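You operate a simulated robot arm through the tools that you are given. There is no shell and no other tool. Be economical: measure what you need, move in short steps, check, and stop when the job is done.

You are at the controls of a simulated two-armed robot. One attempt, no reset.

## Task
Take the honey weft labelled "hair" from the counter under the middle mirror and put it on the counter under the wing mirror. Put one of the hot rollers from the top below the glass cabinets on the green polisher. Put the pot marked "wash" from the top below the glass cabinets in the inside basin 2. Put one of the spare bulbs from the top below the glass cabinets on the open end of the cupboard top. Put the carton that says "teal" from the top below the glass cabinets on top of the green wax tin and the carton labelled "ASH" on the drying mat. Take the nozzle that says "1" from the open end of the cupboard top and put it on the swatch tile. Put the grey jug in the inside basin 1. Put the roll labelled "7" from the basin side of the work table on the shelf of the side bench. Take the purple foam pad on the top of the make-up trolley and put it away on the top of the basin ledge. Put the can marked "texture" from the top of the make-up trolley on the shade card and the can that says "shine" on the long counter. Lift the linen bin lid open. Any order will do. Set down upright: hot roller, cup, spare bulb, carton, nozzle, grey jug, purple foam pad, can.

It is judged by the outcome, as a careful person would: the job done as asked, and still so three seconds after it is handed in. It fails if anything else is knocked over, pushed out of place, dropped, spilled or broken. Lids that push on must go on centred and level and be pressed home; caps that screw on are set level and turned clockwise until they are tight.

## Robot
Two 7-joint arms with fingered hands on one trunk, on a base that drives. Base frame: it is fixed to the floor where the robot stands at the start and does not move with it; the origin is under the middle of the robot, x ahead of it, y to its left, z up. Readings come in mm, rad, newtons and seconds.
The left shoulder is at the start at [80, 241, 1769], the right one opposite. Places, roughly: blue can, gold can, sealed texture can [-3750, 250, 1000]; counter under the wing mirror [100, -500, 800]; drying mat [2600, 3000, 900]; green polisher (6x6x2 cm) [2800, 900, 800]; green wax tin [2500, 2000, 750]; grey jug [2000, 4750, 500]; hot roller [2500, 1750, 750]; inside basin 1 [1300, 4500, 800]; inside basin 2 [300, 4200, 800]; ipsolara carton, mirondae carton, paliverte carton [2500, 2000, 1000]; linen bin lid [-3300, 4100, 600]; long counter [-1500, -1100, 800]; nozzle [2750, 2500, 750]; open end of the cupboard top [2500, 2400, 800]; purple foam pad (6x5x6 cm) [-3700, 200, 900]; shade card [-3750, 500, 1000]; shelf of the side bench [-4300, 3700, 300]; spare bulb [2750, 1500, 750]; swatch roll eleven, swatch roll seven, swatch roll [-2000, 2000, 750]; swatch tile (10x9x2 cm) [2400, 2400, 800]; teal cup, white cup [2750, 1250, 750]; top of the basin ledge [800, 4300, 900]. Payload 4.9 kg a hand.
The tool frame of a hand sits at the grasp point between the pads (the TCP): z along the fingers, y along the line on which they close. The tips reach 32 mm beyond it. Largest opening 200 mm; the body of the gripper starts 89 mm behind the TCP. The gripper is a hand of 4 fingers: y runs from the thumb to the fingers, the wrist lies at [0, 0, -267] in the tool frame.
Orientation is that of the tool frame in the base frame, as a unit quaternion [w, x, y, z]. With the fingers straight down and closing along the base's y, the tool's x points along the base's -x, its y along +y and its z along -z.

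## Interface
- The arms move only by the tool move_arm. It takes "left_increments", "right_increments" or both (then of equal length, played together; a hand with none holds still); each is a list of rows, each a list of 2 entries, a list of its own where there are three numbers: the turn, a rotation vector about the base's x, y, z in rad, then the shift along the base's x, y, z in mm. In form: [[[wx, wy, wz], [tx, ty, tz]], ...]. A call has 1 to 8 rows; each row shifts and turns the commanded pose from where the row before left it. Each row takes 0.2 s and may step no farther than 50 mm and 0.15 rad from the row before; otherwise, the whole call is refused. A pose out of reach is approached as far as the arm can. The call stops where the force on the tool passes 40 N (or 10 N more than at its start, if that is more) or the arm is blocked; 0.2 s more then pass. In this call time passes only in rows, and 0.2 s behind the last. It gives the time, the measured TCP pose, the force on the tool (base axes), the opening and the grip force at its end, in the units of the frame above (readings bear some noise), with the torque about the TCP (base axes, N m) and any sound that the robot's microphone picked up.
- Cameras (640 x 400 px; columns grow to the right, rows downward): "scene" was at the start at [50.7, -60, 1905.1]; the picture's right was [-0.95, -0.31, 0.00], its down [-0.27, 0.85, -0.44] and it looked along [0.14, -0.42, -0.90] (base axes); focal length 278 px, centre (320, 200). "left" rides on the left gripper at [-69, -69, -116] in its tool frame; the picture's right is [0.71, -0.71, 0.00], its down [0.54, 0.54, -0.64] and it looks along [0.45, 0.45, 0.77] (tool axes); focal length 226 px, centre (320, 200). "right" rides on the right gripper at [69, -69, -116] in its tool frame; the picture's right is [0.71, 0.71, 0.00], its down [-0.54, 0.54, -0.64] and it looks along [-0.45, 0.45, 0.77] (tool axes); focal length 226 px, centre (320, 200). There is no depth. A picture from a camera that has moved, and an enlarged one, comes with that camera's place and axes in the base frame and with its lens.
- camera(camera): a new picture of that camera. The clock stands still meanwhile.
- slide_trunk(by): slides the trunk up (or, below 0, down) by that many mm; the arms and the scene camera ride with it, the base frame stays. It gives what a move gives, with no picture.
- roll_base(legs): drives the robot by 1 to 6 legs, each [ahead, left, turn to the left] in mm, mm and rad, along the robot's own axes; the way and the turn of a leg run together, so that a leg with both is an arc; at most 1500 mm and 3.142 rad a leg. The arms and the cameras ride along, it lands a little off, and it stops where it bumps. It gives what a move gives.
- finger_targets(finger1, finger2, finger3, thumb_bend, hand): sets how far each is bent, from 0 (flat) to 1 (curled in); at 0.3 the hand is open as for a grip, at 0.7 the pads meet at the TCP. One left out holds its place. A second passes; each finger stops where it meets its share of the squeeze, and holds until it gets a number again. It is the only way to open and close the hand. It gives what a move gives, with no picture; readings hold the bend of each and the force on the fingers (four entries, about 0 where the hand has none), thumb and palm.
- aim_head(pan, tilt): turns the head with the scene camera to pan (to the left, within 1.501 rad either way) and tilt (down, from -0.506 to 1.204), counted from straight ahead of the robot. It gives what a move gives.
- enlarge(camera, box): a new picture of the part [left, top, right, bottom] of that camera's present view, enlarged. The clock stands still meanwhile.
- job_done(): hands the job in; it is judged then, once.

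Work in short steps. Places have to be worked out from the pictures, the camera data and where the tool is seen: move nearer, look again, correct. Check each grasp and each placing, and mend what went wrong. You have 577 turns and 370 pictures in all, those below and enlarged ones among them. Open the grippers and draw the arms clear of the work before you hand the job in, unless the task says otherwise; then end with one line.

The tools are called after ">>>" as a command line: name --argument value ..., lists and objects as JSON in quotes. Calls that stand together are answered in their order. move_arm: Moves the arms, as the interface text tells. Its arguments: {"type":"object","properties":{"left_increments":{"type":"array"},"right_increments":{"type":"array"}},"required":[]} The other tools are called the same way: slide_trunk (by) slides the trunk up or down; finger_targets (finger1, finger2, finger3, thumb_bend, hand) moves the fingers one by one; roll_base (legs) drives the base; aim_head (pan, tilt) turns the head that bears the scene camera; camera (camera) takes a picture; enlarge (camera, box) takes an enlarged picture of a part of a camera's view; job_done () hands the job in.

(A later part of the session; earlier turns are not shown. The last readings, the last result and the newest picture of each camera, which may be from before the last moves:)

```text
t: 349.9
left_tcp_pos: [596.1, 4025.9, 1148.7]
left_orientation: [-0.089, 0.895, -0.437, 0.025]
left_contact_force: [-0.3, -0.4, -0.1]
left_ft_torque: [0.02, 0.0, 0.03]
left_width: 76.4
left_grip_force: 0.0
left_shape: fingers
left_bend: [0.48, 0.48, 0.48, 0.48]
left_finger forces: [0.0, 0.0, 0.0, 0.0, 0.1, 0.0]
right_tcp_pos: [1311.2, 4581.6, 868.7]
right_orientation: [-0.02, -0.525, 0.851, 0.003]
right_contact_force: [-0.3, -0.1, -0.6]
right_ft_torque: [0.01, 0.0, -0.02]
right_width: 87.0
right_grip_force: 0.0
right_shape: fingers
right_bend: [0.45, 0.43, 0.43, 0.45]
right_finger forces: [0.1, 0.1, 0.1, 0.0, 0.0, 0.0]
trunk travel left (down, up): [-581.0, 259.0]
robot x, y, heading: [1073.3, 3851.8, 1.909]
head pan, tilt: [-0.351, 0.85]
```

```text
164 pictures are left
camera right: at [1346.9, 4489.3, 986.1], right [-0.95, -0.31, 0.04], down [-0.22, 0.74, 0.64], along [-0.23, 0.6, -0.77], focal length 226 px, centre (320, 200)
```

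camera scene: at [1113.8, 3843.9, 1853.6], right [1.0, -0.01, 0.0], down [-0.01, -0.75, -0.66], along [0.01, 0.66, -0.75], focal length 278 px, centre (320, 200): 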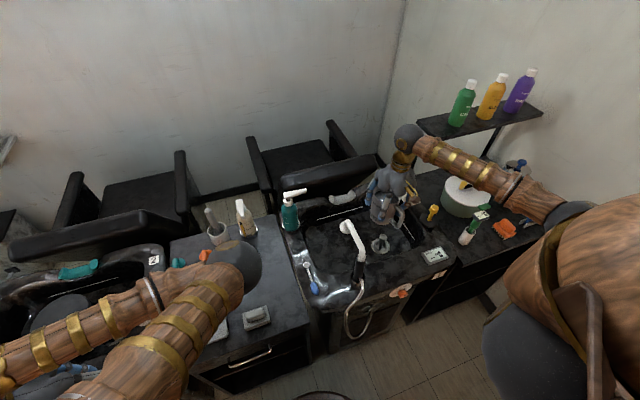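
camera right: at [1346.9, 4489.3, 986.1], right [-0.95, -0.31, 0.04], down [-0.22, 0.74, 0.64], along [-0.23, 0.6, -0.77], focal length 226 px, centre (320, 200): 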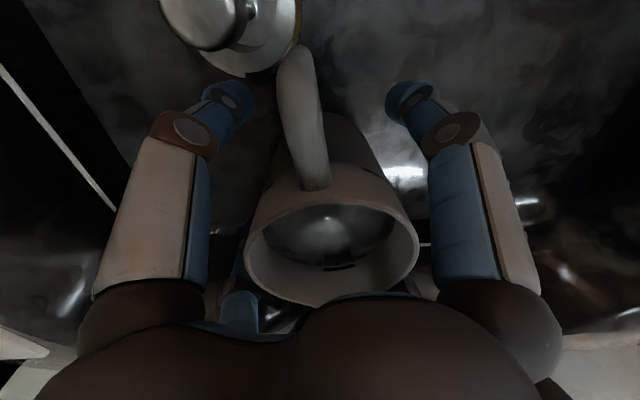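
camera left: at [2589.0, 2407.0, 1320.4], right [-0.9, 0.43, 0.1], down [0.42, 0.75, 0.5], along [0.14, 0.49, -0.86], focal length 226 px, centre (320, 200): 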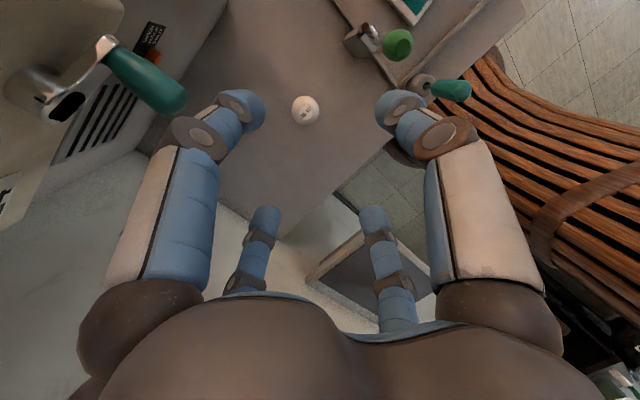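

Jug is standing. I lift the whole trunk 230 straight up, and verify.

>>> slide_trunk --by 230

>>> camera --camera "right"

>>> enlarge --camera "scene" --box '[270, 190, 450, 325]'

```text
t: 352.4
left_tcp_pos: [597.0, 4025.7, 1378.2]
left_orientation: [-0.09, 0.895, -0.436, 0.025]
left_contact_force: [0.8, 0.0, -0.5]
left_ft_torque: [0.01, 0.02, -0.03]
left_width: 76.6
left_grip_force: 0.2
left_shape: fingers
left_bend: [0.48, 0.48, 0.48, 0.48]
left_finger forces: [0.0, 0.0, 0.0, 0.0, 0.0, 0.0]
right_tcp_pos: [1310.6, 4580.9, 1099.7]
right_orientation: [-0.02, -0.525, 0.851, 0.003]
right_contact_force: [1.0, 0.2, -0.3]
right_ft_torque: [0.0, 0.0, 0.01]
right_width: 86.9
right_grip_force: 0.0
right_shape: fingers
right_bend: [0.45, 0.43, 0.43, 0.45]
right_finger forces: [0.1, 0.0, 0.0, 0.1, 0.1, 0.0]
trunk travel left (down, up): [-811.0, 29.0]
robot x, y, heading: [1068.5, 3849.3, 1.907]
head pan, tilt: [-0.351, 0.85]
```

```text
163 pictures are left
camera right: at [1346.8, 4489.2, 1216.2], right [-0.95, -0.31, 0.04], down [-0.22, 0.74, 0.64], along [-0.23, 0.6, -0.77], focal length 226 px, centre (320, 200)
```

right: 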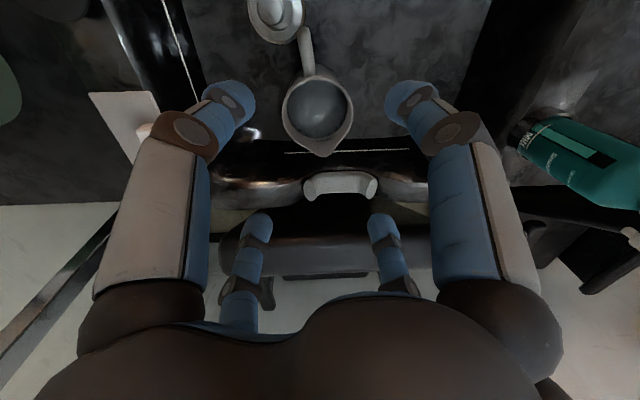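

```text
2.96 times, centred on (360, 258) of scene
camera zoom: at [1062.5, 3959.2, 2058.6], right [1.0, -0.01, 0.0], down [-0.01, -0.75, -0.66], along [0.01, 0.66, -0.75], focal length 824 px, centre (202, 30)
```

zoom: 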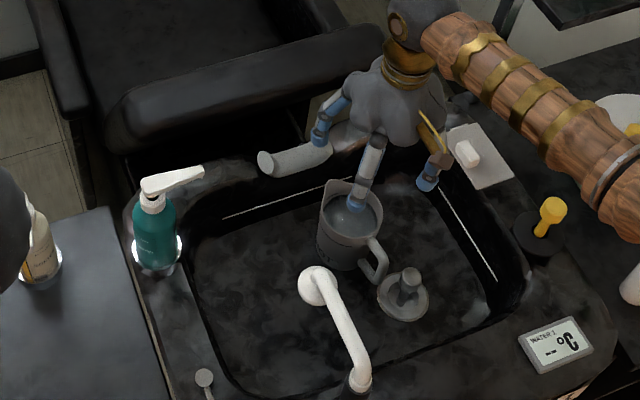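

Grey jug stands in basin 1. Now the work table: I back off, turn toward −x and look.

>>> roll_base --legs '[[-700, 0, 0], [0, 0, 1.55]]'

>>> aim_head --pan -0.2 --tilt 0.5

>>> camera --camera "scene"

```text
t: 359.9
left_tcp_pos: [1095.9, 2731.6, 1378.9]
left_orientation: [-0.082, 0.949, 0.3, -0.043]
left_contact_force: [0.0, 0.6, 0.9]
left_ft_torque: [-0.02, 0.0, 0.01]
left_width: 76.1
left_grip_force: 0.1
left_shape: fingers
left_bend: [0.48, 0.48, 0.48, 0.48]
left_finger forces: [0.0, 0.0, 0.1, 0.0, 0.0, 0.1]
right_tcp_pos: [577.2, 3473.1, 1099.2]
right_orientation: [0.018, 0.967, -0.254, 0.011]
right_contact_force: [0.6, -0.1, -0.5]
right_ft_torque: [-0.03, 0.02, 0.01]
right_width: 87.2
right_grip_force: 0.0
right_shape: fingers
right_bend: [0.45, 0.43, 0.43, 0.45]
right_finger forces: [0.0, 0.0, 0.1, 0.0, 0.0, 0.0]
trunk travel left (down, up): [-811.0, 29.0]
robot x, y, heading: [1290.6, 3199.0, -2.854]
head pan, tilt: [-0.351, 0.85]
```

```text
t: 360.8
left_tcp_pos: [1096.4, 2731.4, 1377.2]
left_orientation: [-0.082, 0.949, 0.301, -0.044]
left_contact_force: [-0.3, 0.5, 0.1]
left_ft_torque: [0.01, -0.02, -0.02]
left_width: 76.3
left_grip_force: 0.0
left_shape: fingers
left_bend: [0.48, 0.48, 0.48, 0.48]
left_finger forces: [0.0, 0.0, 0.0, 0.0, 0.0, 0.0]
right_tcp_pos: [575.9, 3473.9, 1099.7]
right_orientation: [0.017, 0.967, -0.254, 0.011]
right_contact_force: [-0.1, 0.4, -0.7]
right_ft_torque: [0.04, -0.02, 0.01]
right_width: 87.4
right_grip_force: 0.1
right_shape: fingers
right_bend: [0.45, 0.43, 0.43, 0.45]
right_finger forces: [0.1, 0.0, 0.1, 0.1, 0.1, 0.0]
trunk travel left (down, up): [-811.0, 29.0]
robot x, y, heading: [1294.4, 3192.6, -2.851]
head pan, tilt: [-0.201, 0.499]
```

```text
161 pictures are left
camera scene: at [1173.1, 3179.4, 2088.5], right [-0.09, 1.0, 0.0], down [0.48, 0.04, -0.88], along [-0.87, -0.08, -0.48], focal length 278 px, centre (320, 200)
```

scene: 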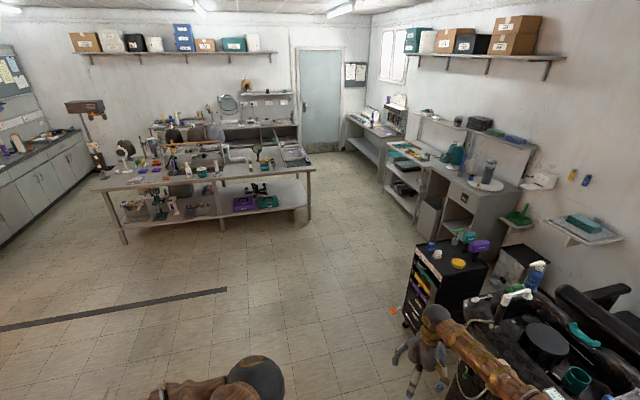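

Excellent overview. I zoom on the work table and the side bench region.

>>> enlarge --camera "scene" --box '[80, 90, 320, 250]'

>>> enlarge --camera "scene" --box '[330, 60, 550, 260]'

```text
2.50 times, centred on (200, 170) of scene
camera zoom: at [1173.1, 3179.4, 2088.5], right [-0.09, 1.0, 0.0], down [0.48, 0.04, -0.88], along [-0.87, -0.08, -0.48], focal length 696 px, centre (620, 275)
```

zoom: 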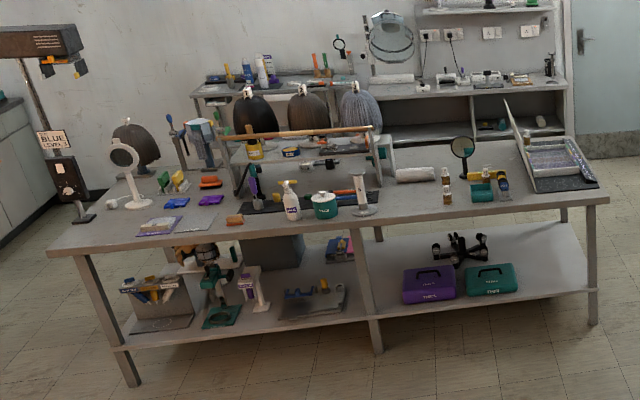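

```text
2.00 times, centred on (440, 160) of scene
camera zoom: at [1173.1, 3179.4, 2088.5], right [-0.09, 1.0, 0.0], down [0.48, 0.04, -0.88], along [-0.87, -0.08, -0.48], focal length 556 px, centre (80, 280)
```

zoom: 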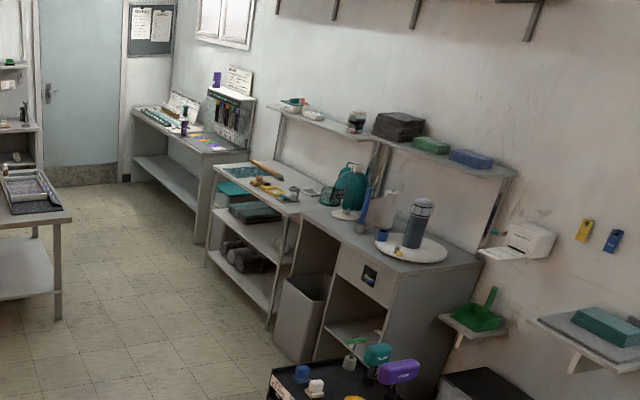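

Rolls look to be near [-1955,2030] on the table's right half. The floor is clear; I drive up toward the table and look again.

>>> roll_base --legs '[[0, 0, 0.07], [1200, 0, 0], [1000, 0, 0]]'

>>> aim_head --pan 0.0 --tilt 0.65

>>> camera --camera "scene"

```text
t: 372.1
left_tcp_pos: [-962.5, 2001.9, 1378.1]
left_orientation: [-0.082, 0.945, 0.312, -0.046]
left_contact_force: [0.5, 0.1, -0.5]
left_ft_torque: [0.0, 0.03, -0.02]
left_width: 76.3
left_grip_force: 0.1
left_shape: fingers
left_bend: [0.48, 0.48, 0.48, 0.48]
left_finger forces: [0.1, 0.1, 0.1, 0.0, 0.0, 0.1]
right_tcp_pos: [-1503.2, 2728.5, 1100.6]
right_orientation: [0.017, 0.97, -0.242, 0.011]
right_contact_force: [0.2, 0.3, -0.4]
right_ft_torque: [0.01, 0.0, 0.01]
right_width: 87.1
right_grip_force: 0.0
right_shape: fingers
right_bend: [0.45, 0.43, 0.43, 0.45]
right_finger forces: [0.0, 0.0, 0.0, 0.0, 0.0, 0.1]
trunk travel left (down, up): [-811.0, 29.0]
robot x, y, heading: [-782.9, 2471.8, -2.819]
head pan, tilt: [-0.201, 0.499]
```

```text
t: 372.8
left_tcp_pos: [-963.0, 2002.4, 1377.6]
left_orientation: [-0.082, 0.945, 0.313, -0.044]
left_contact_force: [0.7, -1.2, -1.0]
left_ft_torque: [-0.03, 0.01, -0.01]
left_width: 76.5
left_grip_force: 0.2
left_shape: fingers
left_bend: [0.48, 0.48, 0.48, 0.48]
left_finger forces: [0.1, 0.0, 0.1, 0.1, 0.1, 0.1]
right_tcp_pos: [-1503.2, 2729.0, 1099.8]
right_orientation: [0.017, 0.97, -0.241, 0.011]
right_contact_force: [-1.0, -0.3, -0.6]
right_ft_torque: [0.02, -0.01, -0.01]
right_width: 87.2
right_grip_force: 0.1
right_shape: fingers
right_bend: [0.45, 0.43, 0.43, 0.45]
right_finger forces: [0.0, 0.1, 0.0, 0.0, 0.1, 0.1]
trunk travel left (down, up): [-811.0, 29.0]
robot x, y, heading: [-780.5, 2468.4, -2.824]
head pan, tilt: [0.0, 0.649]
```

```text
158 pictures are left
camera scene: at [-889.7, 2435.1, 2075.4], right [-0.31, 0.95, 0.0], down [0.57, 0.19, -0.8], along [-0.76, -0.25, -0.6], focal length 278 px, centre (320, 200)
```

scene: 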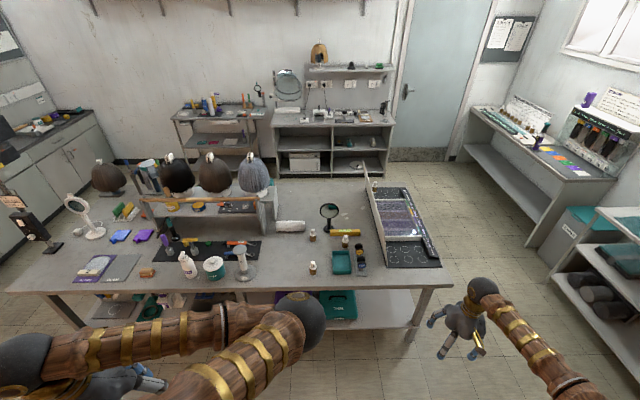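

>>> enlarge --camera "scene" --box '[130, 180, 380, 305]'

>>> enlarge --camera "scene" --box '[265, 195, 385, 285]'

```text
2.56 times, centred on (255, 242) of scene
camera zoom: at [-889.7, 2435.1, 2075.4], right [-0.31, 0.95, 0.0], down [0.57, 0.19, -0.8], along [-0.76, -0.25, -0.6], focal length 712 px, centre (486, 91)
```

zoom: 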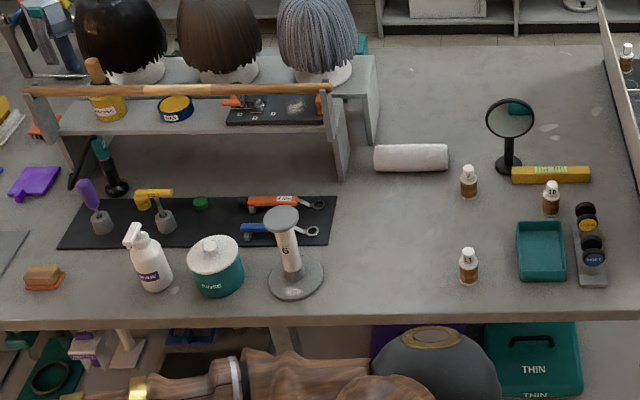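

```text
4.44 times, centred on (325, 240) of scene
camera zoom: at [-889.7, 2435.1, 2075.4], right [-0.31, 0.95, 0.0], down [0.57, 0.19, -0.8], along [-0.76, -0.25, -0.6], focal length 1237 px, centre (298, 22)
```

zoom: 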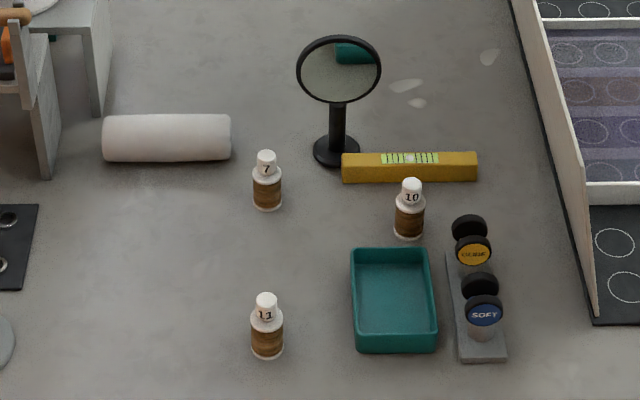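

The "rolls" are the small bottles marked 7, 10, 11; no. 7 is at about [-2030,2015]. I tilt the right hand nose-up 0.6 rad (needed for reach and for the low shelf) and drive to line up.

>>> move_arm --right_increments '[[[-0.047, 0.1425, 0], [-15, -5, 0]], [[-0.047, 0.1425, 0], [-15, -5, 0]], [[-0.047, 0.1425, 0], [-15, -5, 0]], [[-0.047, 0.1425, 0], [-15, -5, 0]]]'

>>> roll_base --legs '[[0, 459, 0.04], [400, 0, 0]]'

>>> aim_head --pan -0.35 --tilt 0.75

>>> camera --camera "scene"

>>> camera --camera "right"

```text
t: 373.8
left_tcp_pos: [-963.4, 2002.2, 1378.3]
left_orientation: [-0.081, 0.945, 0.313, -0.045]
left_contact_force: [0.0, 0.1, 0.7]
left_ft_torque: [-0.03, 0.0, 0.0]
left_width: 76.4
left_grip_force: 0.1
left_shape: fingers
left_bend: [0.48, 0.48, 0.48, 0.48]
left_finger forces: [0.0, 0.1, 0.0, 0.1, 0.0, 0.0]
right_tcp_pos: [-1564.9, 2711.5, 1099.9]
right_orientation: [0.175, 0.928, -0.224, -0.239]
right_contact_force: [0.2, -0.4, -0.1]
right_ft_torque: [0.0, 0.03, -0.02]
right_width: 87.1
right_grip_force: 0.1
right_shape: fingers
right_bend: [0.45, 0.43, 0.43, 0.45]
right_finger forces: [0.0, 0.0, 0.1, 0.1, 0.1, 0.1]
trunk travel left (down, up): [-811.0, 29.0]
robot x, y, heading: [-779.8, 2470.6, -2.824]
head pan, tilt: [0.0, 0.649]
```

```text
t: 378.6
left_tcp_pos: [-1160.5, 1435.0, 1378.6]
left_orientation: [-0.081, 0.939, 0.329, -0.048]
left_contact_force: [-0.1, 0.1, 0.7]
left_ft_torque: [-0.05, 0.05, 0.01]
left_width: 76.6
left_grip_force: 0.1
left_shape: fingers
left_bend: [0.48, 0.48, 0.48, 0.48]
left_finger forces: [0.0, 0.0, 0.1, 0.0, 0.1, 0.0]
right_tcp_pos: [-1787.2, 2121.1, 1099.8]
right_orientation: [0.178, 0.932, -0.209, -0.237]
right_contact_force: [-0.4, 0.2, 0.1]
right_ft_torque: [-0.01, 0.01, -0.04]
right_width: 87.4
right_grip_force: 0.0
right_shape: fingers
right_bend: [0.45, 0.43, 0.43, 0.45]
right_finger forces: [0.0, 0.0, 0.0, 0.0, 0.0, 0.0]
trunk travel left (down, up): [-811.0, 29.0]
robot x, y, heading: [-996.0, 1908.7, -2.792]
head pan, tilt: [0.0, 0.649]
```

```text
t: 379.4
left_tcp_pos: [-1163.7, 1432.4, 1376.6]
left_orientation: [-0.081, 0.939, 0.33, -0.046]
left_contact_force: [1.3, 0.1, 0.6]
left_ft_torque: [0.0, 0.02, 0.03]
left_width: 76.2
left_grip_force: 0.1
left_shape: fingers
left_bend: [0.48, 0.48, 0.48, 0.48]
left_finger forces: [0.1, 0.0, 0.1, 0.0, 0.1, 0.0]
right_tcp_pos: [-1788.0, 2120.9, 1098.6]
right_orientation: [0.177, 0.933, -0.209, -0.234]
right_contact_force: [0.6, 0.1, 0.0]
right_ft_torque: [-0.03, 0.02, -0.01]
right_width: 86.9
right_grip_force: 0.2
right_shape: fingers
right_bend: [0.45, 0.43, 0.43, 0.45]
right_finger forces: [0.0, 0.0, 0.1, 0.0, 0.1, 0.0]
trunk travel left (down, up): [-811.0, 29.0]
robot x, y, heading: [-995.4, 1910.8, -2.792]
head pan, tilt: [-0.351, 0.75]
```

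```text
155 pictures are left
camera scene: at [-1106.6, 1898.5, 2066.7], right [0.0, 1.0, 0.0], down [0.68, 0.0, -0.73], along [-0.73, 0.0, -0.68], focal length 278 px, centre (320, 200)
```

scene: 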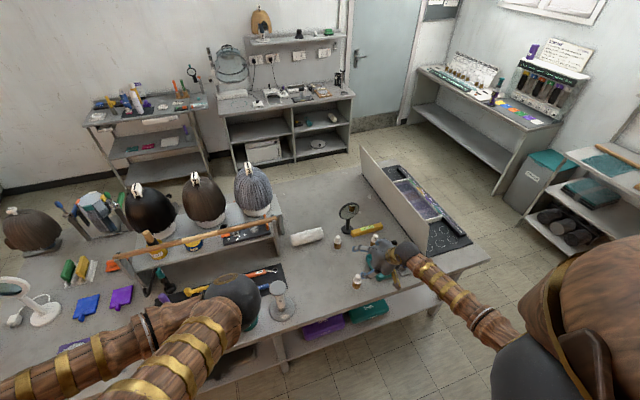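

```text
154 pictures are left
camera right: at [-1651.5, 2172.7, 1140.6], right [0.35, -0.94, 0.05], down [-0.27, -0.05, 0.96], along [-0.9, -0.35, -0.27], focal length 226 px, centre (320, 200)
```

right: 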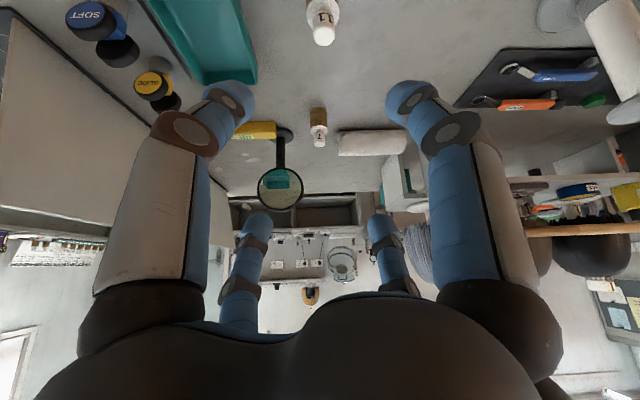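

Bottle 7 is straight ahead of the hand at ≈[-2085,1998], table z≈790. I drive 255 mm ahead with the hand high, fingers preset narrower.

>>> finger_targets --hand "right" --finger1 0.5 --finger2 0.5 --finger3 0.5 --thumb_bend 0.5

>>> roll_base --legs '[[255, 0, 0]]'

>>> camera --camera "right"

>>> enlarge --camera "scene" --box '[270, 200, 450, 320]'

```text
t: 380.4
left_tcp_pos: [-1164.1, 1432.5, 1377.3]
left_orientation: [-0.08, 0.94, 0.329, -0.047]
left_contact_force: [-0.1, -0.4, -1.4]
left_ft_torque: [0.0, -0.02, 0.03]
left_width: 76.4
left_grip_force: 0.0
left_shape: fingers
left_bend: [0.48, 0.48, 0.48, 0.48]
left_finger forces: [0.0, 0.0, 0.1, 0.0, 0.1, 0.0]
right_tcp_pos: [-1789.3, 2120.4, 1097.8]
right_orientation: [0.178, 0.932, -0.209, -0.235]
right_contact_force: [0.0, -0.6, 0.1]
right_ft_torque: [0.01, -0.02, 0.03]
right_width: 69.6
right_grip_force: 0.0
right_shape: fingers
right_bend: [0.5, 0.5, 0.5, 0.5]
right_finger forces: [0.0, 0.0, 0.0, 0.0, 0.0, 0.0]
trunk travel left (down, up): [-811.0, 29.0]
robot x, y, heading: [-996.1, 1908.5, -2.789]
head pan, tilt: [-0.351, 0.75]
```

```text
t: 382.2
left_tcp_pos: [-1399.1, 1346.3, 1379.7]
left_orientation: [-0.08, 0.94, 0.329, -0.048]
left_contact_force: [0.5, 0.7, 0.1]
left_ft_torque: [0.01, 0.04, 0.0]
left_width: 76.4
left_grip_force: 0.1
left_shape: fingers
left_bend: [0.48, 0.48, 0.48, 0.48]
left_finger forces: [0.0, 0.1, 0.0, 0.0, 0.0, 0.1]
right_tcp_pos: [-2026.4, 2035.3, 1101.2]
right_orientation: [0.179, 0.931, -0.209, -0.238]
right_contact_force: [1.3, 0.5, 0.4]
right_ft_torque: [0.01, 0.04, -0.03]
right_width: 69.8
right_grip_force: 0.0
right_shape: fingers
right_bend: [0.5, 0.5, 0.5, 0.5]
right_finger forces: [0.0, 0.0, 0.1, 0.1, 0.0, 0.0]
trunk travel left (down, up): [-811.0, 29.0]
robot x, y, heading: [-1238.4, 1819.9, -2.793]
head pan, tilt: [-0.351, 0.75]
```

```text
153 pictures are left
camera right: at [-1888.4, 2086.6, 1142.8], right [0.35, -0.94, 0.05], down [-0.27, -0.05, 0.96], along [-0.9, -0.35, -0.27], focal length 226 px, centre (320, 200)
```

right: 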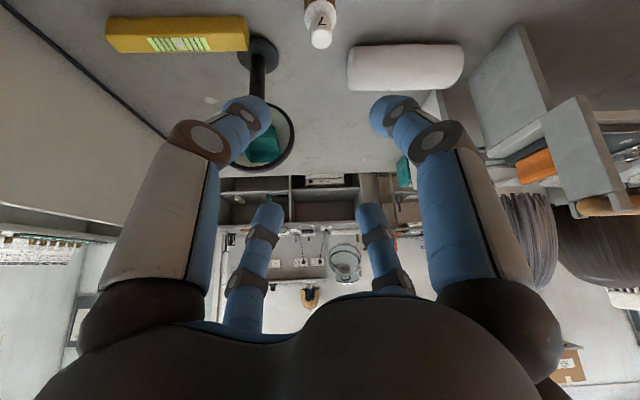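

```text
3.33 times, centred on (360, 260) of scene
camera zoom: at [-1340.2, 1813.0, 2067.2], right [0.0, 1.0, 0.0], down [0.68, 0.0, -0.73], along [-0.73, 0.0, -0.68], focal length 928 px, centre (187, 0)
```

zoom: 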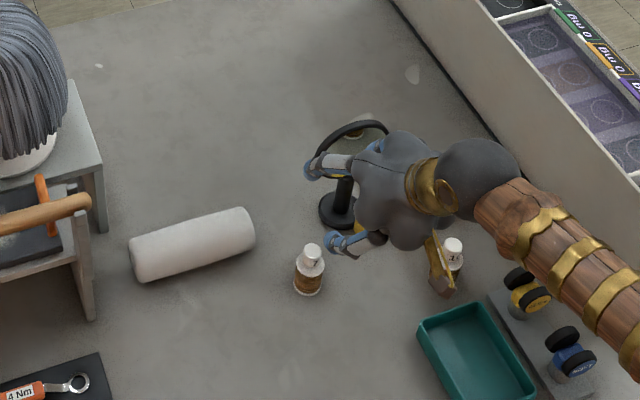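

Bottle 7 at [-2089,1997], cap z≈870; magnifier stand ~130 mm away. I move over it and descend to 960.

>>> move_arm --right_increments '[[[0, 0, 0], [-31, -19, -20]], [[0, 0, 0], [-32, -19, -30]], [[0, 0, 0], [0, 0, -45]], [[0, 0, 0], [0, 0, -45]]]'

>>> camera --camera "right"

>>> enlarge --camera "scene" --box '[270, 200, 450, 320]'

```text
t: 383.2
left_tcp_pos: [-1404.9, 1347.3, 1379.4]
left_orientation: [-0.081, 0.939, 0.33, -0.046]
left_contact_force: [-0.4, -0.1, 0.2]
left_ft_torque: [-0.01, -0.05, 0.01]
left_width: 76.6
left_grip_force: 0.1
left_shape: fingers
left_bend: [0.48, 0.48, 0.48, 0.48]
left_finger forces: [0.0, 0.1, 0.1, 0.1, 0.0, 0.1]
right_tcp_pos: [-2064.1, 2049.2, 996.5]
right_orientation: [0.178, 0.932, -0.21, -0.235]
right_contact_force: [0.7, 0.0, -0.5]
right_ft_torque: [-0.03, 0.03, 0.02]
right_width: 69.4
right_grip_force: 0.0
right_shape: fingers
right_bend: [0.5, 0.5, 0.5, 0.5]
right_finger forces: [0.0, 0.0, 0.0, 0.0, 0.0, 0.1]
right hand out of reach, approached as far as the arm can: row 2, 3, 4
trunk travel left (down, up): [-811.0, 29.0]
robot x, y, heading: [-1236.6, 1820.5, -2.792]
head pan, tilt: [-0.351, 0.75]
```

```text
151 pictures are left
camera right: at [-1927.5, 2101.3, 1037.5], right [0.35, -0.94, 0.05], down [-0.27, -0.05, 0.96], along [-0.9, -0.35, -0.27], focal length 226 px, centre (320, 200)
```

right: 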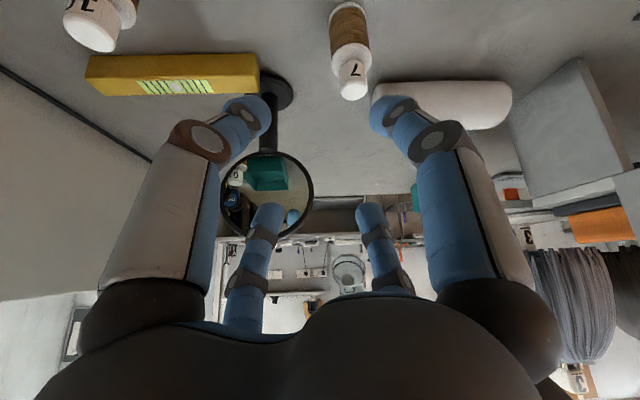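

```text
3.33 times, centred on (360, 260) of scene
camera zoom: at [-1348.6, 1812.2, 2066.7], right [0.0, 1.0, 0.0], down [0.68, 0.0, -0.73], along [-0.73, 0.0, -0.68], focal length 928 px, centre (187, 0)
```

zoom: 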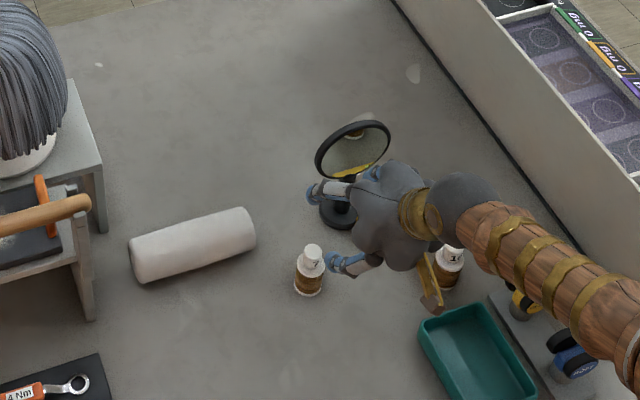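

Arm is at its limit sideways; I let the base do it: left 42, ahead 35.

>>> roll_base --legs '[[0, 42, 0], [35, 0, 0]]'

>>> camera --camera "right"

```text
t: 384.6
left_tcp_pos: [-1411.3, 1290.2, 1378.7]
left_orientation: [-0.083, 0.939, 0.33, -0.048]
left_contact_force: [1.5, -0.2, 0.8]
left_ft_torque: [0.04, 0.11, 0.01]
left_width: 76.3
left_grip_force: 0.0
left_shape: fingers
left_bend: [0.48, 0.48, 0.48, 0.48]
left_finger forces: [0.0, 0.0, 0.0, 0.0, 0.0, 0.1]
right_tcp_pos: [-2073.9, 1993.0, 1003.7]
right_orientation: [0.177, 0.932, -0.207, -0.24]
right_contact_force: [1.6, -0.4, 1.0]
right_ft_torque: [0.01, 0.04, -0.07]
right_width: 69.5
right_grip_force: 0.0
right_shape: fingers
right_bend: [0.5, 0.5, 0.5, 0.5]
right_finger forces: [0.1, 0.0, 0.1, 0.1, 0.1, 0.1]
trunk travel left (down, up): [-811.0, 29.0]
robot x, y, heading: [-1253.2, 1769.2, -2.79]
head pan, tilt: [-0.351, 0.75]
```

```text
149 pictures are left
camera right: at [-1937.3, 2044.5, 1044.8], right [0.35, -0.94, 0.04], down [-0.26, -0.06, 0.96], along [-0.9, -0.35, -0.27], focal length 226 px, centre (320, 200)
```

right: 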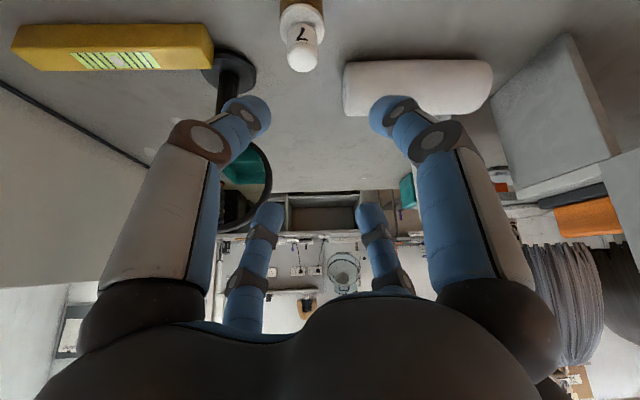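

Tilt and line are right. I adjust (−18,+3), then lower with the trunk by 100.

>>> move_arm --right_increments '[[[0, 0, 0], [-18, 3, 0]]]'

>>> slide_trunk --by -100

>>> camera --camera "right"

>>> enlarge --camera "scene" --box '[270, 200, 450, 320]'

```text
t: 385.0
left_tcp_pos: [-1429.6, 1295.3, 1376.4]
left_orientation: [-0.079, 0.94, 0.329, -0.043]
left_contact_force: [-1.7, 0.8, 0.1]
left_ft_torque: [0.01, -0.1, 0.03]
left_width: 76.3
left_grip_force: 0.0
left_shape: fingers
left_bend: [0.48, 0.48, 0.48, 0.48]
left_finger forces: [0.0, 0.0, 0.1, 0.0, 0.0, 0.1]
right_tcp_pos: [-2087.2, 1995.7, 991.0]
right_orientation: [0.177, 0.933, -0.208, -0.233]
right_contact_force: [-1.1, -0.2, -0.6]
right_ft_torque: [-0.04, -0.02, 0.03]
right_width: 69.6
right_grip_force: 0.0
right_shape: fingers
right_bend: [0.5, 0.5, 0.5, 0.5]
right_finger forces: [0.0, 0.1, 0.0, 0.0, 0.0, 0.0]
right hand out of reach, approached as far as the arm can: row 1
trunk travel left (down, up): [-811.0, 29.0]
robot x, y, heading: [-1260.4, 1769.9, -2.793]
head pan, tilt: [-0.351, 0.75]
```

```text
t: 386.3
left_tcp_pos: [-1422.4, 1294.1, 1277.7]
left_orientation: [-0.08, 0.939, 0.33, -0.045]
left_contact_force: [-0.6, 0.3, 0.2]
left_ft_torque: [-0.04, -0.02, -0.03]
left_width: 76.5
left_grip_force: 0.1
left_shape: fingers
left_bend: [0.48, 0.48, 0.48, 0.48]
left_finger forces: [0.1, 0.0, 0.0, 0.0, 0.0, 0.0]
right_tcp_pos: [-2081.6, 1995.3, 896.0]
right_orientation: [0.178, 0.932, -0.209, -0.235]
right_contact_force: [0.1, -0.6, 0.5]
right_ft_torque: [-0.01, 0.0, 0.01]
right_width: 69.3
right_grip_force: 0.1
right_shape: fingers
right_bend: [0.5, 0.5, 0.5, 0.5]
right_finger forces: [0.0, 0.0, 0.1, 0.0, 0.1, 0.1]
trunk travel left (down, up): [-711.0, 129.0]
robot x, y, heading: [-1251.4, 1767.9, -2.79]
head pan, tilt: [-0.351, 0.75]
```

```text
148 pictures are left
camera right: at [-1945.8, 2047.7, 937.4], right [0.35, -0.94, 0.05], down [-0.27, -0.05, 0.96], along [-0.9, -0.35, -0.27], focal length 226 px, centre (320, 200)
```

right: 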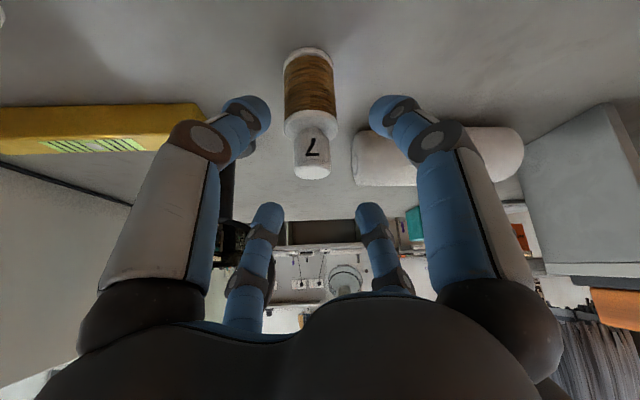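

```text
3.33 times, centred on (360, 260) of scene
camera zoom: at [-1367.5, 1759.4, 1966.6], right [0.0, 1.0, 0.0], down [0.68, 0.0, -0.73], along [-0.73, 0.0, -0.68], focal length 928 px, centre (187, 0)
```

zoom: 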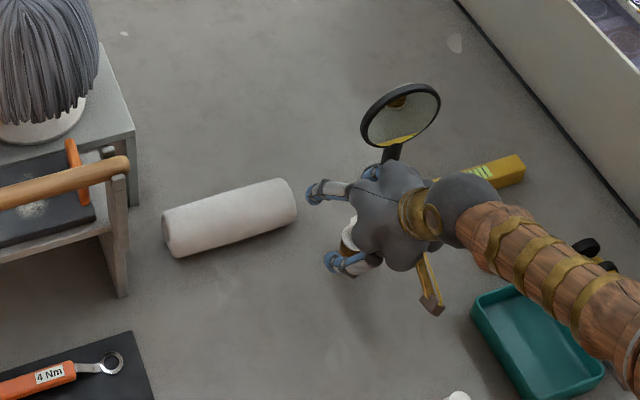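

Bottle is nicely framed at [-2082,2000]. Lower 36 more with the trunk and close.

>>> slide_trunk --by -36

>>> camera --camera "right"

```text
t: 387.1
left_tcp_pos: [-1422.7, 1292.6, 1241.7]
left_orientation: [-0.081, 0.939, 0.33, -0.045]
left_contact_force: [0.2, 0.1, 0.0]
left_ft_torque: [-0.01, -0.02, -0.01]
left_width: 76.5
left_grip_force: 0.0
left_shape: fingers
left_bend: [0.48, 0.48, 0.48, 0.48]
left_finger forces: [0.0, 0.1, 0.0, 0.1, 0.0, 0.0]
right_tcp_pos: [-2082.0, 1994.4, 860.2]
right_orientation: [0.178, 0.932, -0.208, -0.236]
right_contact_force: [0.2, -0.7, 0.1]
right_ft_torque: [-0.01, -0.02, 0.02]
right_width: 69.4
right_grip_force: 0.1
right_shape: fingers
right_bend: [0.5, 0.5, 0.5, 0.5]
right_finger forces: [0.0, 0.0, 0.0, 0.0, 0.0, 0.0]
trunk travel left (down, up): [-675.0, 165.0]
robot x, y, heading: [-1256.5, 1769.8, -2.79]
head pan, tilt: [-0.351, 0.75]
```

```text
146 pictures are left
camera right: at [-1945.2, 2047.1, 902.1], right [0.35, -0.94, 0.05], down [-0.27, -0.05, 0.96], along [-0.9, -0.35, -0.27], focal length 226 px, centre (320, 200)
```

right: 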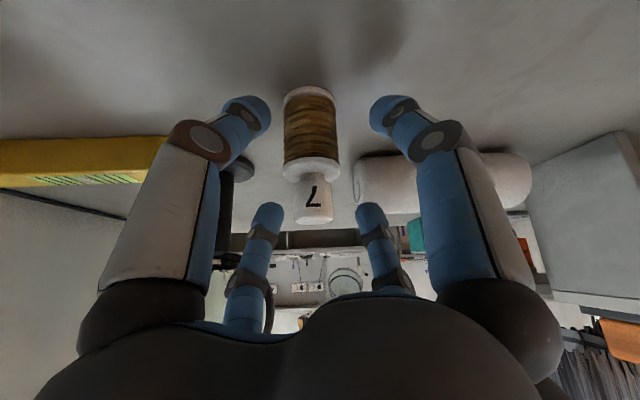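

>>> slide_trunk --by -9

>>> finger_targets --hand "right" --finger1 0.66 --finger2 0.66 --finger3 0.66 --thumb_bend 0.66

>>> camera --camera "right"

```text
t: 387.7
left_tcp_pos: [-1422.3, 1293.0, 1232.9]
left_orientation: [-0.081, 0.94, 0.33, -0.045]
left_contact_force: [0.1, 0.0, 0.5]
left_ft_torque: [0.04, -0.02, 0.0]
left_width: 76.2
left_grip_force: 0.1
left_shape: fingers
left_bend: [0.48, 0.48, 0.48, 0.48]
left_finger forces: [0.0, 0.0, 0.0, 0.0, 0.0, 0.0]
right_tcp_pos: [-2081.8, 1995.4, 850.9]
right_orientation: [0.178, 0.933, -0.208, -0.235]
right_contact_force: [0.1, -0.4, -1.1]
right_ft_torque: [0.01, 0.02, 0.0]
right_width: 69.4
right_grip_force: 0.1
right_shape: fingers
right_bend: [0.5, 0.5, 0.5, 0.5]
right_finger forces: [0.0, 0.0, 0.1, 0.1, 0.0, 0.0]
trunk travel left (down, up): [-666.0, 174.0]
robot x, y, heading: [-1256.6, 1768.6, -2.789]
head pan, tilt: [-0.351, 0.75]
```

```text
t: 388.7
left_tcp_pos: [-1420.9, 1292.7, 1233.2]
left_orientation: [-0.081, 0.94, 0.329, -0.046]
left_contact_force: [0.4, -0.1, 0.2]
left_ft_torque: [0.01, -0.01, -0.01]
left_width: 76.4
left_grip_force: 0.0
left_shape: fingers
left_bend: [0.48, 0.48, 0.48, 0.48]
left_finger forces: [0.1, 0.0, 0.0, 0.0, 0.0, 0.1]
right_tcp_pos: [-2081.4, 1995.1, 851.5]
right_orientation: [0.178, 0.932, -0.208, -0.236]
right_contact_force: [0.5, 0.9, 2.7]
right_ft_torque: [0.01, -0.07, 0.01]
right_width: 27.6
right_grip_force: 12.0
right_shape: fingers
right_bend: [0.62, 0.62, 0.62, 0.63]
right_finger forces: [5.8, 6.2, 5.2, 0.0, 7.2, 0.0]
trunk travel left (down, up): [-666.0, 174.0]
robot x, y, heading: [-1257.6, 1770.9, -2.791]
head pan, tilt: [-0.351, 0.75]
```

```text
145 pictures are left
camera right: at [-1944.9, 2047.2, 893.3], right [0.35, -0.94, 0.05], down [-0.27, -0.05, 0.96], along [-0.9, -0.35, -0.27], focal length 226 px, centre (320, 200)
```

right: 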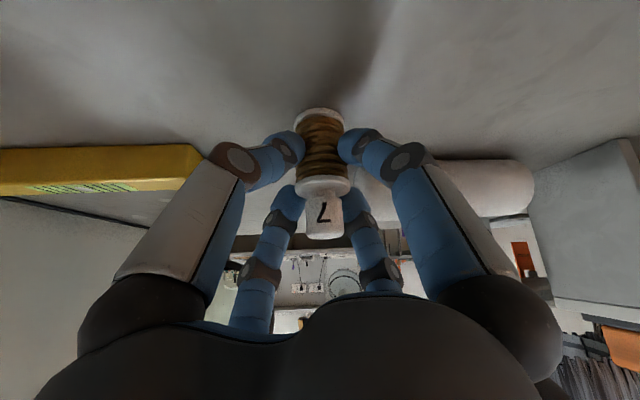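

Gripped firmly (5–7 N each). Lift with the trunk and back off.

>>> slide_trunk --by 170

>>> camera --camera "right"

>>> roll_base --legs '[[-350, 0, 0]]'

>>> aim_head --pan -0.7 --tilt 0.5

>>> camera --camera "scene"

```text
t: 390.6
left_tcp_pos: [-1421.0, 1292.7, 1402.5]
left_orientation: [-0.081, 0.939, 0.33, -0.046]
left_contact_force: [-0.8, 1.1, 0.0]
left_ft_torque: [-0.01, 0.01, -0.02]
left_width: 76.6
left_grip_force: 0.1
left_shape: fingers
left_bend: [0.48, 0.48, 0.48, 0.48]
left_finger forces: [0.0, 0.0, 0.1, 0.0, 0.1, 0.0]
right_tcp_pos: [-2082.4, 1995.7, 1021.9]
right_orientation: [0.177, 0.932, -0.209, -0.235]
right_contact_force: [0.9, -0.5, -0.1]
right_ft_torque: [-0.01, 0.01, 0.0]
right_width: 28.1
right_grip_force: 11.1
right_shape: fingers
right_bend: [0.62, 0.62, 0.63, 0.63]
right_finger forces: [4.8, 5.8, 4.8, 0.0, 6.2, 0.0]
trunk travel left (down, up): [-836.0, 4.0]
robot x, y, heading: [-1255.8, 1769.1, -2.79]
head pan, tilt: [-0.351, 0.75]
```

```text
144 pictures are left
camera right: at [-1945.0, 2047.1, 1063.0], right [0.35, -0.94, 0.05], down [-0.27, -0.05, 0.96], along [-0.9, -0.35, -0.27], focal length 226 px, centre (320, 200)
```

right: 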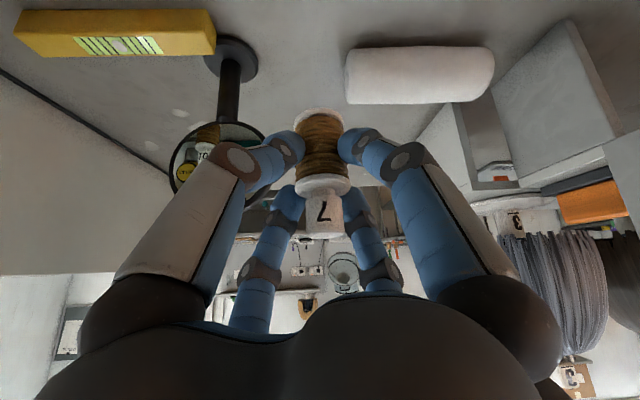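

```text
t: 392.9
left_tcp_pos: [-1098.1, 1412.3, 1401.0]
left_orientation: [-0.081, 0.939, 0.332, -0.045]
left_contact_force: [-0.8, -0.6, 0.6]
left_ft_torque: [0.07, -0.02, 0.0]
left_width: 76.2
left_grip_force: 0.1
left_shape: fingers
left_bend: [0.48, 0.48, 0.48, 0.48]
left_finger forces: [0.0, 0.0, 0.1, 0.1, 0.0, 0.0]
right_tcp_pos: [-1758.5, 2110.7, 1020.9]
right_orientation: [0.178, 0.933, -0.207, -0.234]
right_contact_force: [0.0, -1.0, -0.6]
right_ft_torque: [0.01, -0.02, -0.02]
right_width: 27.8
right_grip_force: 10.9
right_shape: fingers
right_bend: [0.62, 0.62, 0.63, 0.63]
right_finger forces: [4.9, 5.8, 4.8, 0.0, 6.3, 0.0]
trunk travel left (down, up): [-836.0, 4.0]
robot x, y, heading: [-928.3, 1888.2, -2.786]
head pan, tilt: [-0.351, 0.75]
```

```text
t: 393.7
left_tcp_pos: [-1095.1, 1413.8, 1403.7]
left_orientation: [-0.081, 0.939, 0.33, -0.046]
left_contact_force: [0.5, -0.5, 0.3]
left_ft_torque: [-0.03, -0.02, -0.04]
left_width: 76.4
left_grip_force: 0.0
left_shape: fingers
left_bend: [0.48, 0.48, 0.48, 0.48]
left_finger forces: [0.1, 0.0, 0.1, 0.0, 0.0, 0.1]
right_tcp_pos: [-1756.2, 2112.2, 1020.7]
right_orientation: [0.179, 0.933, -0.207, -0.235]
right_contact_force: [0.3, 0.2, 0.4]
right_ft_torque: [0.01, -0.02, 0.0]
right_width: 27.8
right_grip_force: 11.3
right_shape: fingers
right_bend: [0.62, 0.62, 0.63, 0.63]
right_finger forces: [5.0, 5.7, 4.8, 0.1, 6.4, 0.0]
trunk travel left (down, up): [-836.0, 4.0]
robot x, y, heading: [-930.3, 1885.6, -2.79]
head pan, tilt: [-0.7, 0.499]
```

```text
143 pictures are left
camera scene: at [-1043.4, 1909.0, 2113.5], right [0.34, 0.94, 0.0], down [0.45, -0.16, -0.88], along [-0.83, 0.3, -0.48], focal length 278 px, centre (320, 200)
```

scene: 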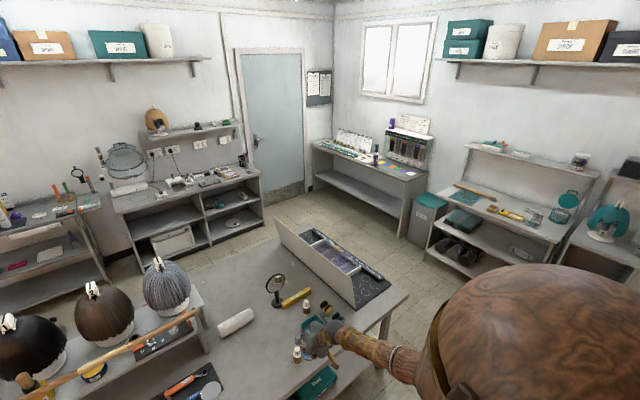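

I zoom in on the side bench and the linen bin.

>>> enlarge --camera "scene" --box '[290, 110, 450, 250]'

```text
2.86 times, centred on (370, 180) of scene
camera zoom: at [-1043.4, 1909.0, 2113.5], right [0.34, 0.94, 0.0], down [0.45, -0.16, -0.88], along [-0.83, 0.3, -0.48], focal length 795 px, centre (177, 257)
```

zoom: 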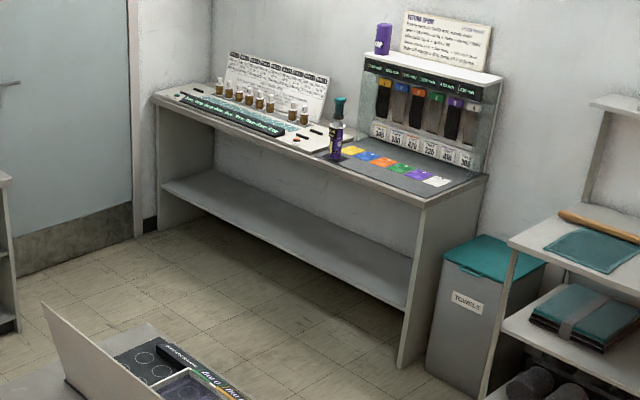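

The side bench (shelf front at l≈4780) is left of the bin. I plan a route around the table's end: back up, turn to face the bench wall, drive, then strafe left.

>>> roll_base --legs '[[-250, 0, 0], [0, 0, -1.563], [850, 0, 0], [850, 0, 0]]'

>>> aim_head --pan 0.6 --tilt 0.5

>>> camera --camera "scene"

```text
t: 407.5
left_tcp_pos: [-1794.2, 3706.6, 1405.2]
left_orientation: [-0.091, 0.903, -0.42, 0.024]
left_contact_force: [0.1, -0.3, 0.7]
left_ft_torque: [0.05, 0.01, 0.02]
left_width: 76.3
left_grip_force: 0.0
left_shape: fingers
left_bend: [0.48, 0.48, 0.48, 0.48]
left_finger forces: [0.1, 0.0, 0.0, 0.1, 0.0, 0.0]
right_tcp_pos: [-1110.7, 4384.9, 1021.8]
right_orientation: [0.037, -0.522, 0.801, 0.292]
right_contact_force: [-0.4, -0.4, -1.4]
right_ft_torque: [0.05, 0.06, 0.02]
right_width: 27.3
right_grip_force: 10.6
right_shape: fingers
right_bend: [0.62, 0.62, 0.63, 0.63]
right_finger forces: [4.4, 5.8, 4.7, 0.0, 6.3, 0.0]
trunk travel left (down, up): [-836.0, 4.0]
robot x, y, heading: [-1316.6, 3556.1, 1.949]
head pan, tilt: [-0.7, 0.499]
```

```text
t: 409.0
left_tcp_pos: [-1794.6, 3708.4, 1403.2]
left_orientation: [-0.09, 0.903, -0.42, 0.023]
left_contact_force: [0.2, -0.1, 0.0]
left_ft_torque: [0.01, 0.0, -0.01]
left_width: 76.5
left_grip_force: 0.1
left_shape: fingers
left_bend: [0.48, 0.48, 0.48, 0.48]
left_finger forces: [0.1, 0.0, 0.0, 0.0, 0.1, 0.0]
right_tcp_pos: [-1110.9, 4386.7, 1022.0]
right_orientation: [0.036, -0.522, 0.8, 0.293]
right_contact_force: [-0.2, -0.4, -0.2]
right_ft_torque: [-0.03, -0.01, 0.0]
right_width: 27.6
right_grip_force: 10.6
right_shape: fingers
right_bend: [0.62, 0.62, 0.63, 0.63]
right_finger forces: [4.3, 5.7, 4.6, 0.1, 6.3, 0.0]
trunk travel left (down, up): [-836.0, 4.0]
robot x, y, heading: [-1311.1, 3553.8, 1.948]
head pan, tilt: [0.6, 0.499]
```

```text
141 pictures are left
camera scene: at [-1400.3, 3633.2, 2113.6], right [0.56, 0.83, 0.0], down [0.4, -0.27, -0.88], along [-0.73, 0.49, -0.48], focal length 278 px, centre (320, 200)
```

scene: 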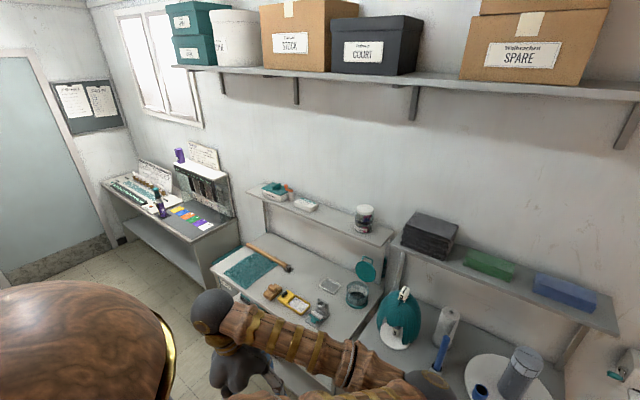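

I'm near the benches and my right hand would sweep them, so I back up 700, turn to face −n, and travel the corridor facing along it.

>>> roll_base --legs '[[-700, 0, 0], [0, 0, 1.55], [0, -560, 0]]'

>>> aim_head --pan -0.35 --tilt 0.6

>>> camera --camera "scene"

```text
t: 419.4
left_tcp_pos: [-1417.8, 2951.7, 1402.0]
left_orientation: [-0.082, 0.94, 0.328, -0.046]
left_contact_force: [0.0, -0.1, -0.6]
left_ft_torque: [0.04, 0.03, -0.03]
left_width: 76.3
left_grip_force: 0.1
left_shape: fingers
left_bend: [0.48, 0.48, 0.48, 0.48]
left_finger forces: [0.1, 0.0, 0.0, 0.0, 0.0, 0.0]
right_tcp_pos: [-2074.6, 3658.2, 1021.4]
right_orientation: [0.176, 0.932, -0.21, -0.236]
right_contact_force: [-0.2, 0.0, -0.4]
right_ft_torque: [0.08, -0.01, -0.02]
right_width: 26.9
right_grip_force: 10.2
right_shape: fingers
right_bend: [0.63, 0.62, 0.63, 0.63]
right_finger forces: [4.0, 5.7, 4.6, 0.1, 6.2, 0.0]
trunk travel left (down, up): [-836.0, 4.0]
robot x, y, heading: [-1251.1, 3431.5, -2.799]
head pan, tilt: [0.6, 0.499]
```

```text
t: 420.6
left_tcp_pos: [-1419.0, 2954.9, 1403.3]
left_orientation: [-0.081, 0.941, 0.327, -0.046]
left_contact_force: [-0.8, -0.7, 0.2]
left_ft_torque: [0.02, -0.01, 0.01]
left_width: 76.2
left_grip_force: 0.0
left_shape: fingers
left_bend: [0.48, 0.48, 0.48, 0.48]
left_finger forces: [0.0, 0.1, 0.0, 0.0, 0.0, 0.1]
right_tcp_pos: [-2074.6, 3659.7, 1021.3]
right_orientation: [0.177, 0.932, -0.21, -0.237]
right_contact_force: [0.1, 0.0, -0.9]
right_ft_torque: [0.06, 0.0, -0.02]
right_width: 26.9
right_grip_force: 9.8
right_shape: fingers
right_bend: [0.63, 0.62, 0.63, 0.63]
right_finger forces: [4.0, 5.7, 4.6, 0.1, 6.2, 0.1]
trunk travel left (down, up): [-836.0, 4.0]
robot x, y, heading: [-1248.1, 3428.8, -2.795]
head pan, tilt: [-0.351, 0.6]
```

```text
140 pictures are left
camera scene: at [-1365.4, 3419.9, 2104.5], right [0.0, 1.0, 0.0], down [0.57, 0.0, -0.82], along [-0.82, 0.0, -0.57], focal length 278 px, centre (320, 200)
```

scene: 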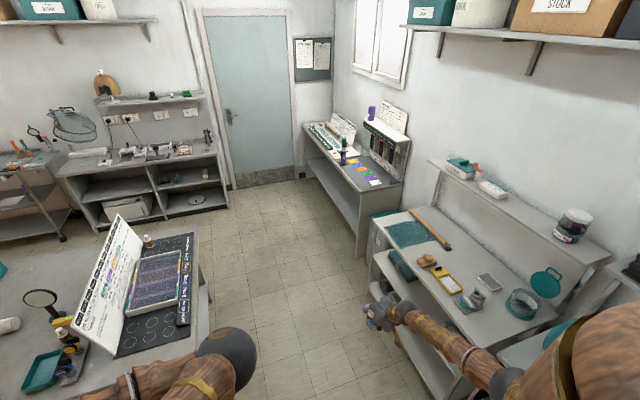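

Corridor clearance is tight on the table side; I strafe right 110, then drive ahead in two legs and check.

>>> roll_base --legs '[[0, -110, 0], [1350, 0, 0]]'

>>> camera --camera "scene"

```text
t: 428.2
left_tcp_pos: [-2700.3, 2578.4, 1403.0]
left_orientation: [-0.08, 0.935, 0.342, -0.047]
left_contact_force: [0.2, 0.0, 0.2]
left_ft_torque: [-0.02, -0.01, 0.02]
left_width: 76.4
left_grip_force: 0.1
left_shape: fingers
left_bend: [0.48, 0.48, 0.48, 0.48]
left_finger forces: [0.1, 0.1, 0.1, 0.0, 0.1, 0.0]
right_tcp_pos: [-3377.0, 3263.2, 1022.4]
right_orientation: [0.181, 0.935, -0.196, -0.233]
right_contact_force: [-0.2, -0.9, -0.5]
right_ft_torque: [0.01, -0.04, 0.01]
right_width: 27.0
right_grip_force: 10.5
right_shape: fingers
right_bend: [0.63, 0.62, 0.63, 0.63]
right_finger forces: [3.9, 5.7, 4.6, 0.1, 6.4, 0.1]
trunk travel left (down, up): [-836.0, 4.0]
robot x, y, heading: [-2549.9, 3060.0, -2.768]
head pan, tilt: [-0.351, 0.6]
```

```text
139 pictures are left
camera scene: at [-2661.1, 3044.4, 2104.6], right [-0.02, 1.0, 0.0], down [0.56, 0.01, -0.83], along [-0.83, -0.02, -0.56], focal length 278 px, centre (320, 200)
```

scene: 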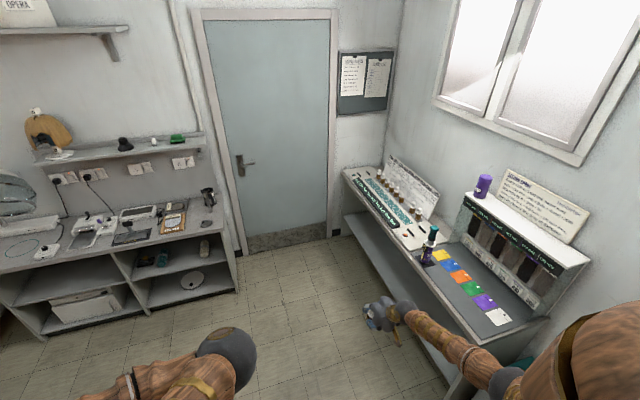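

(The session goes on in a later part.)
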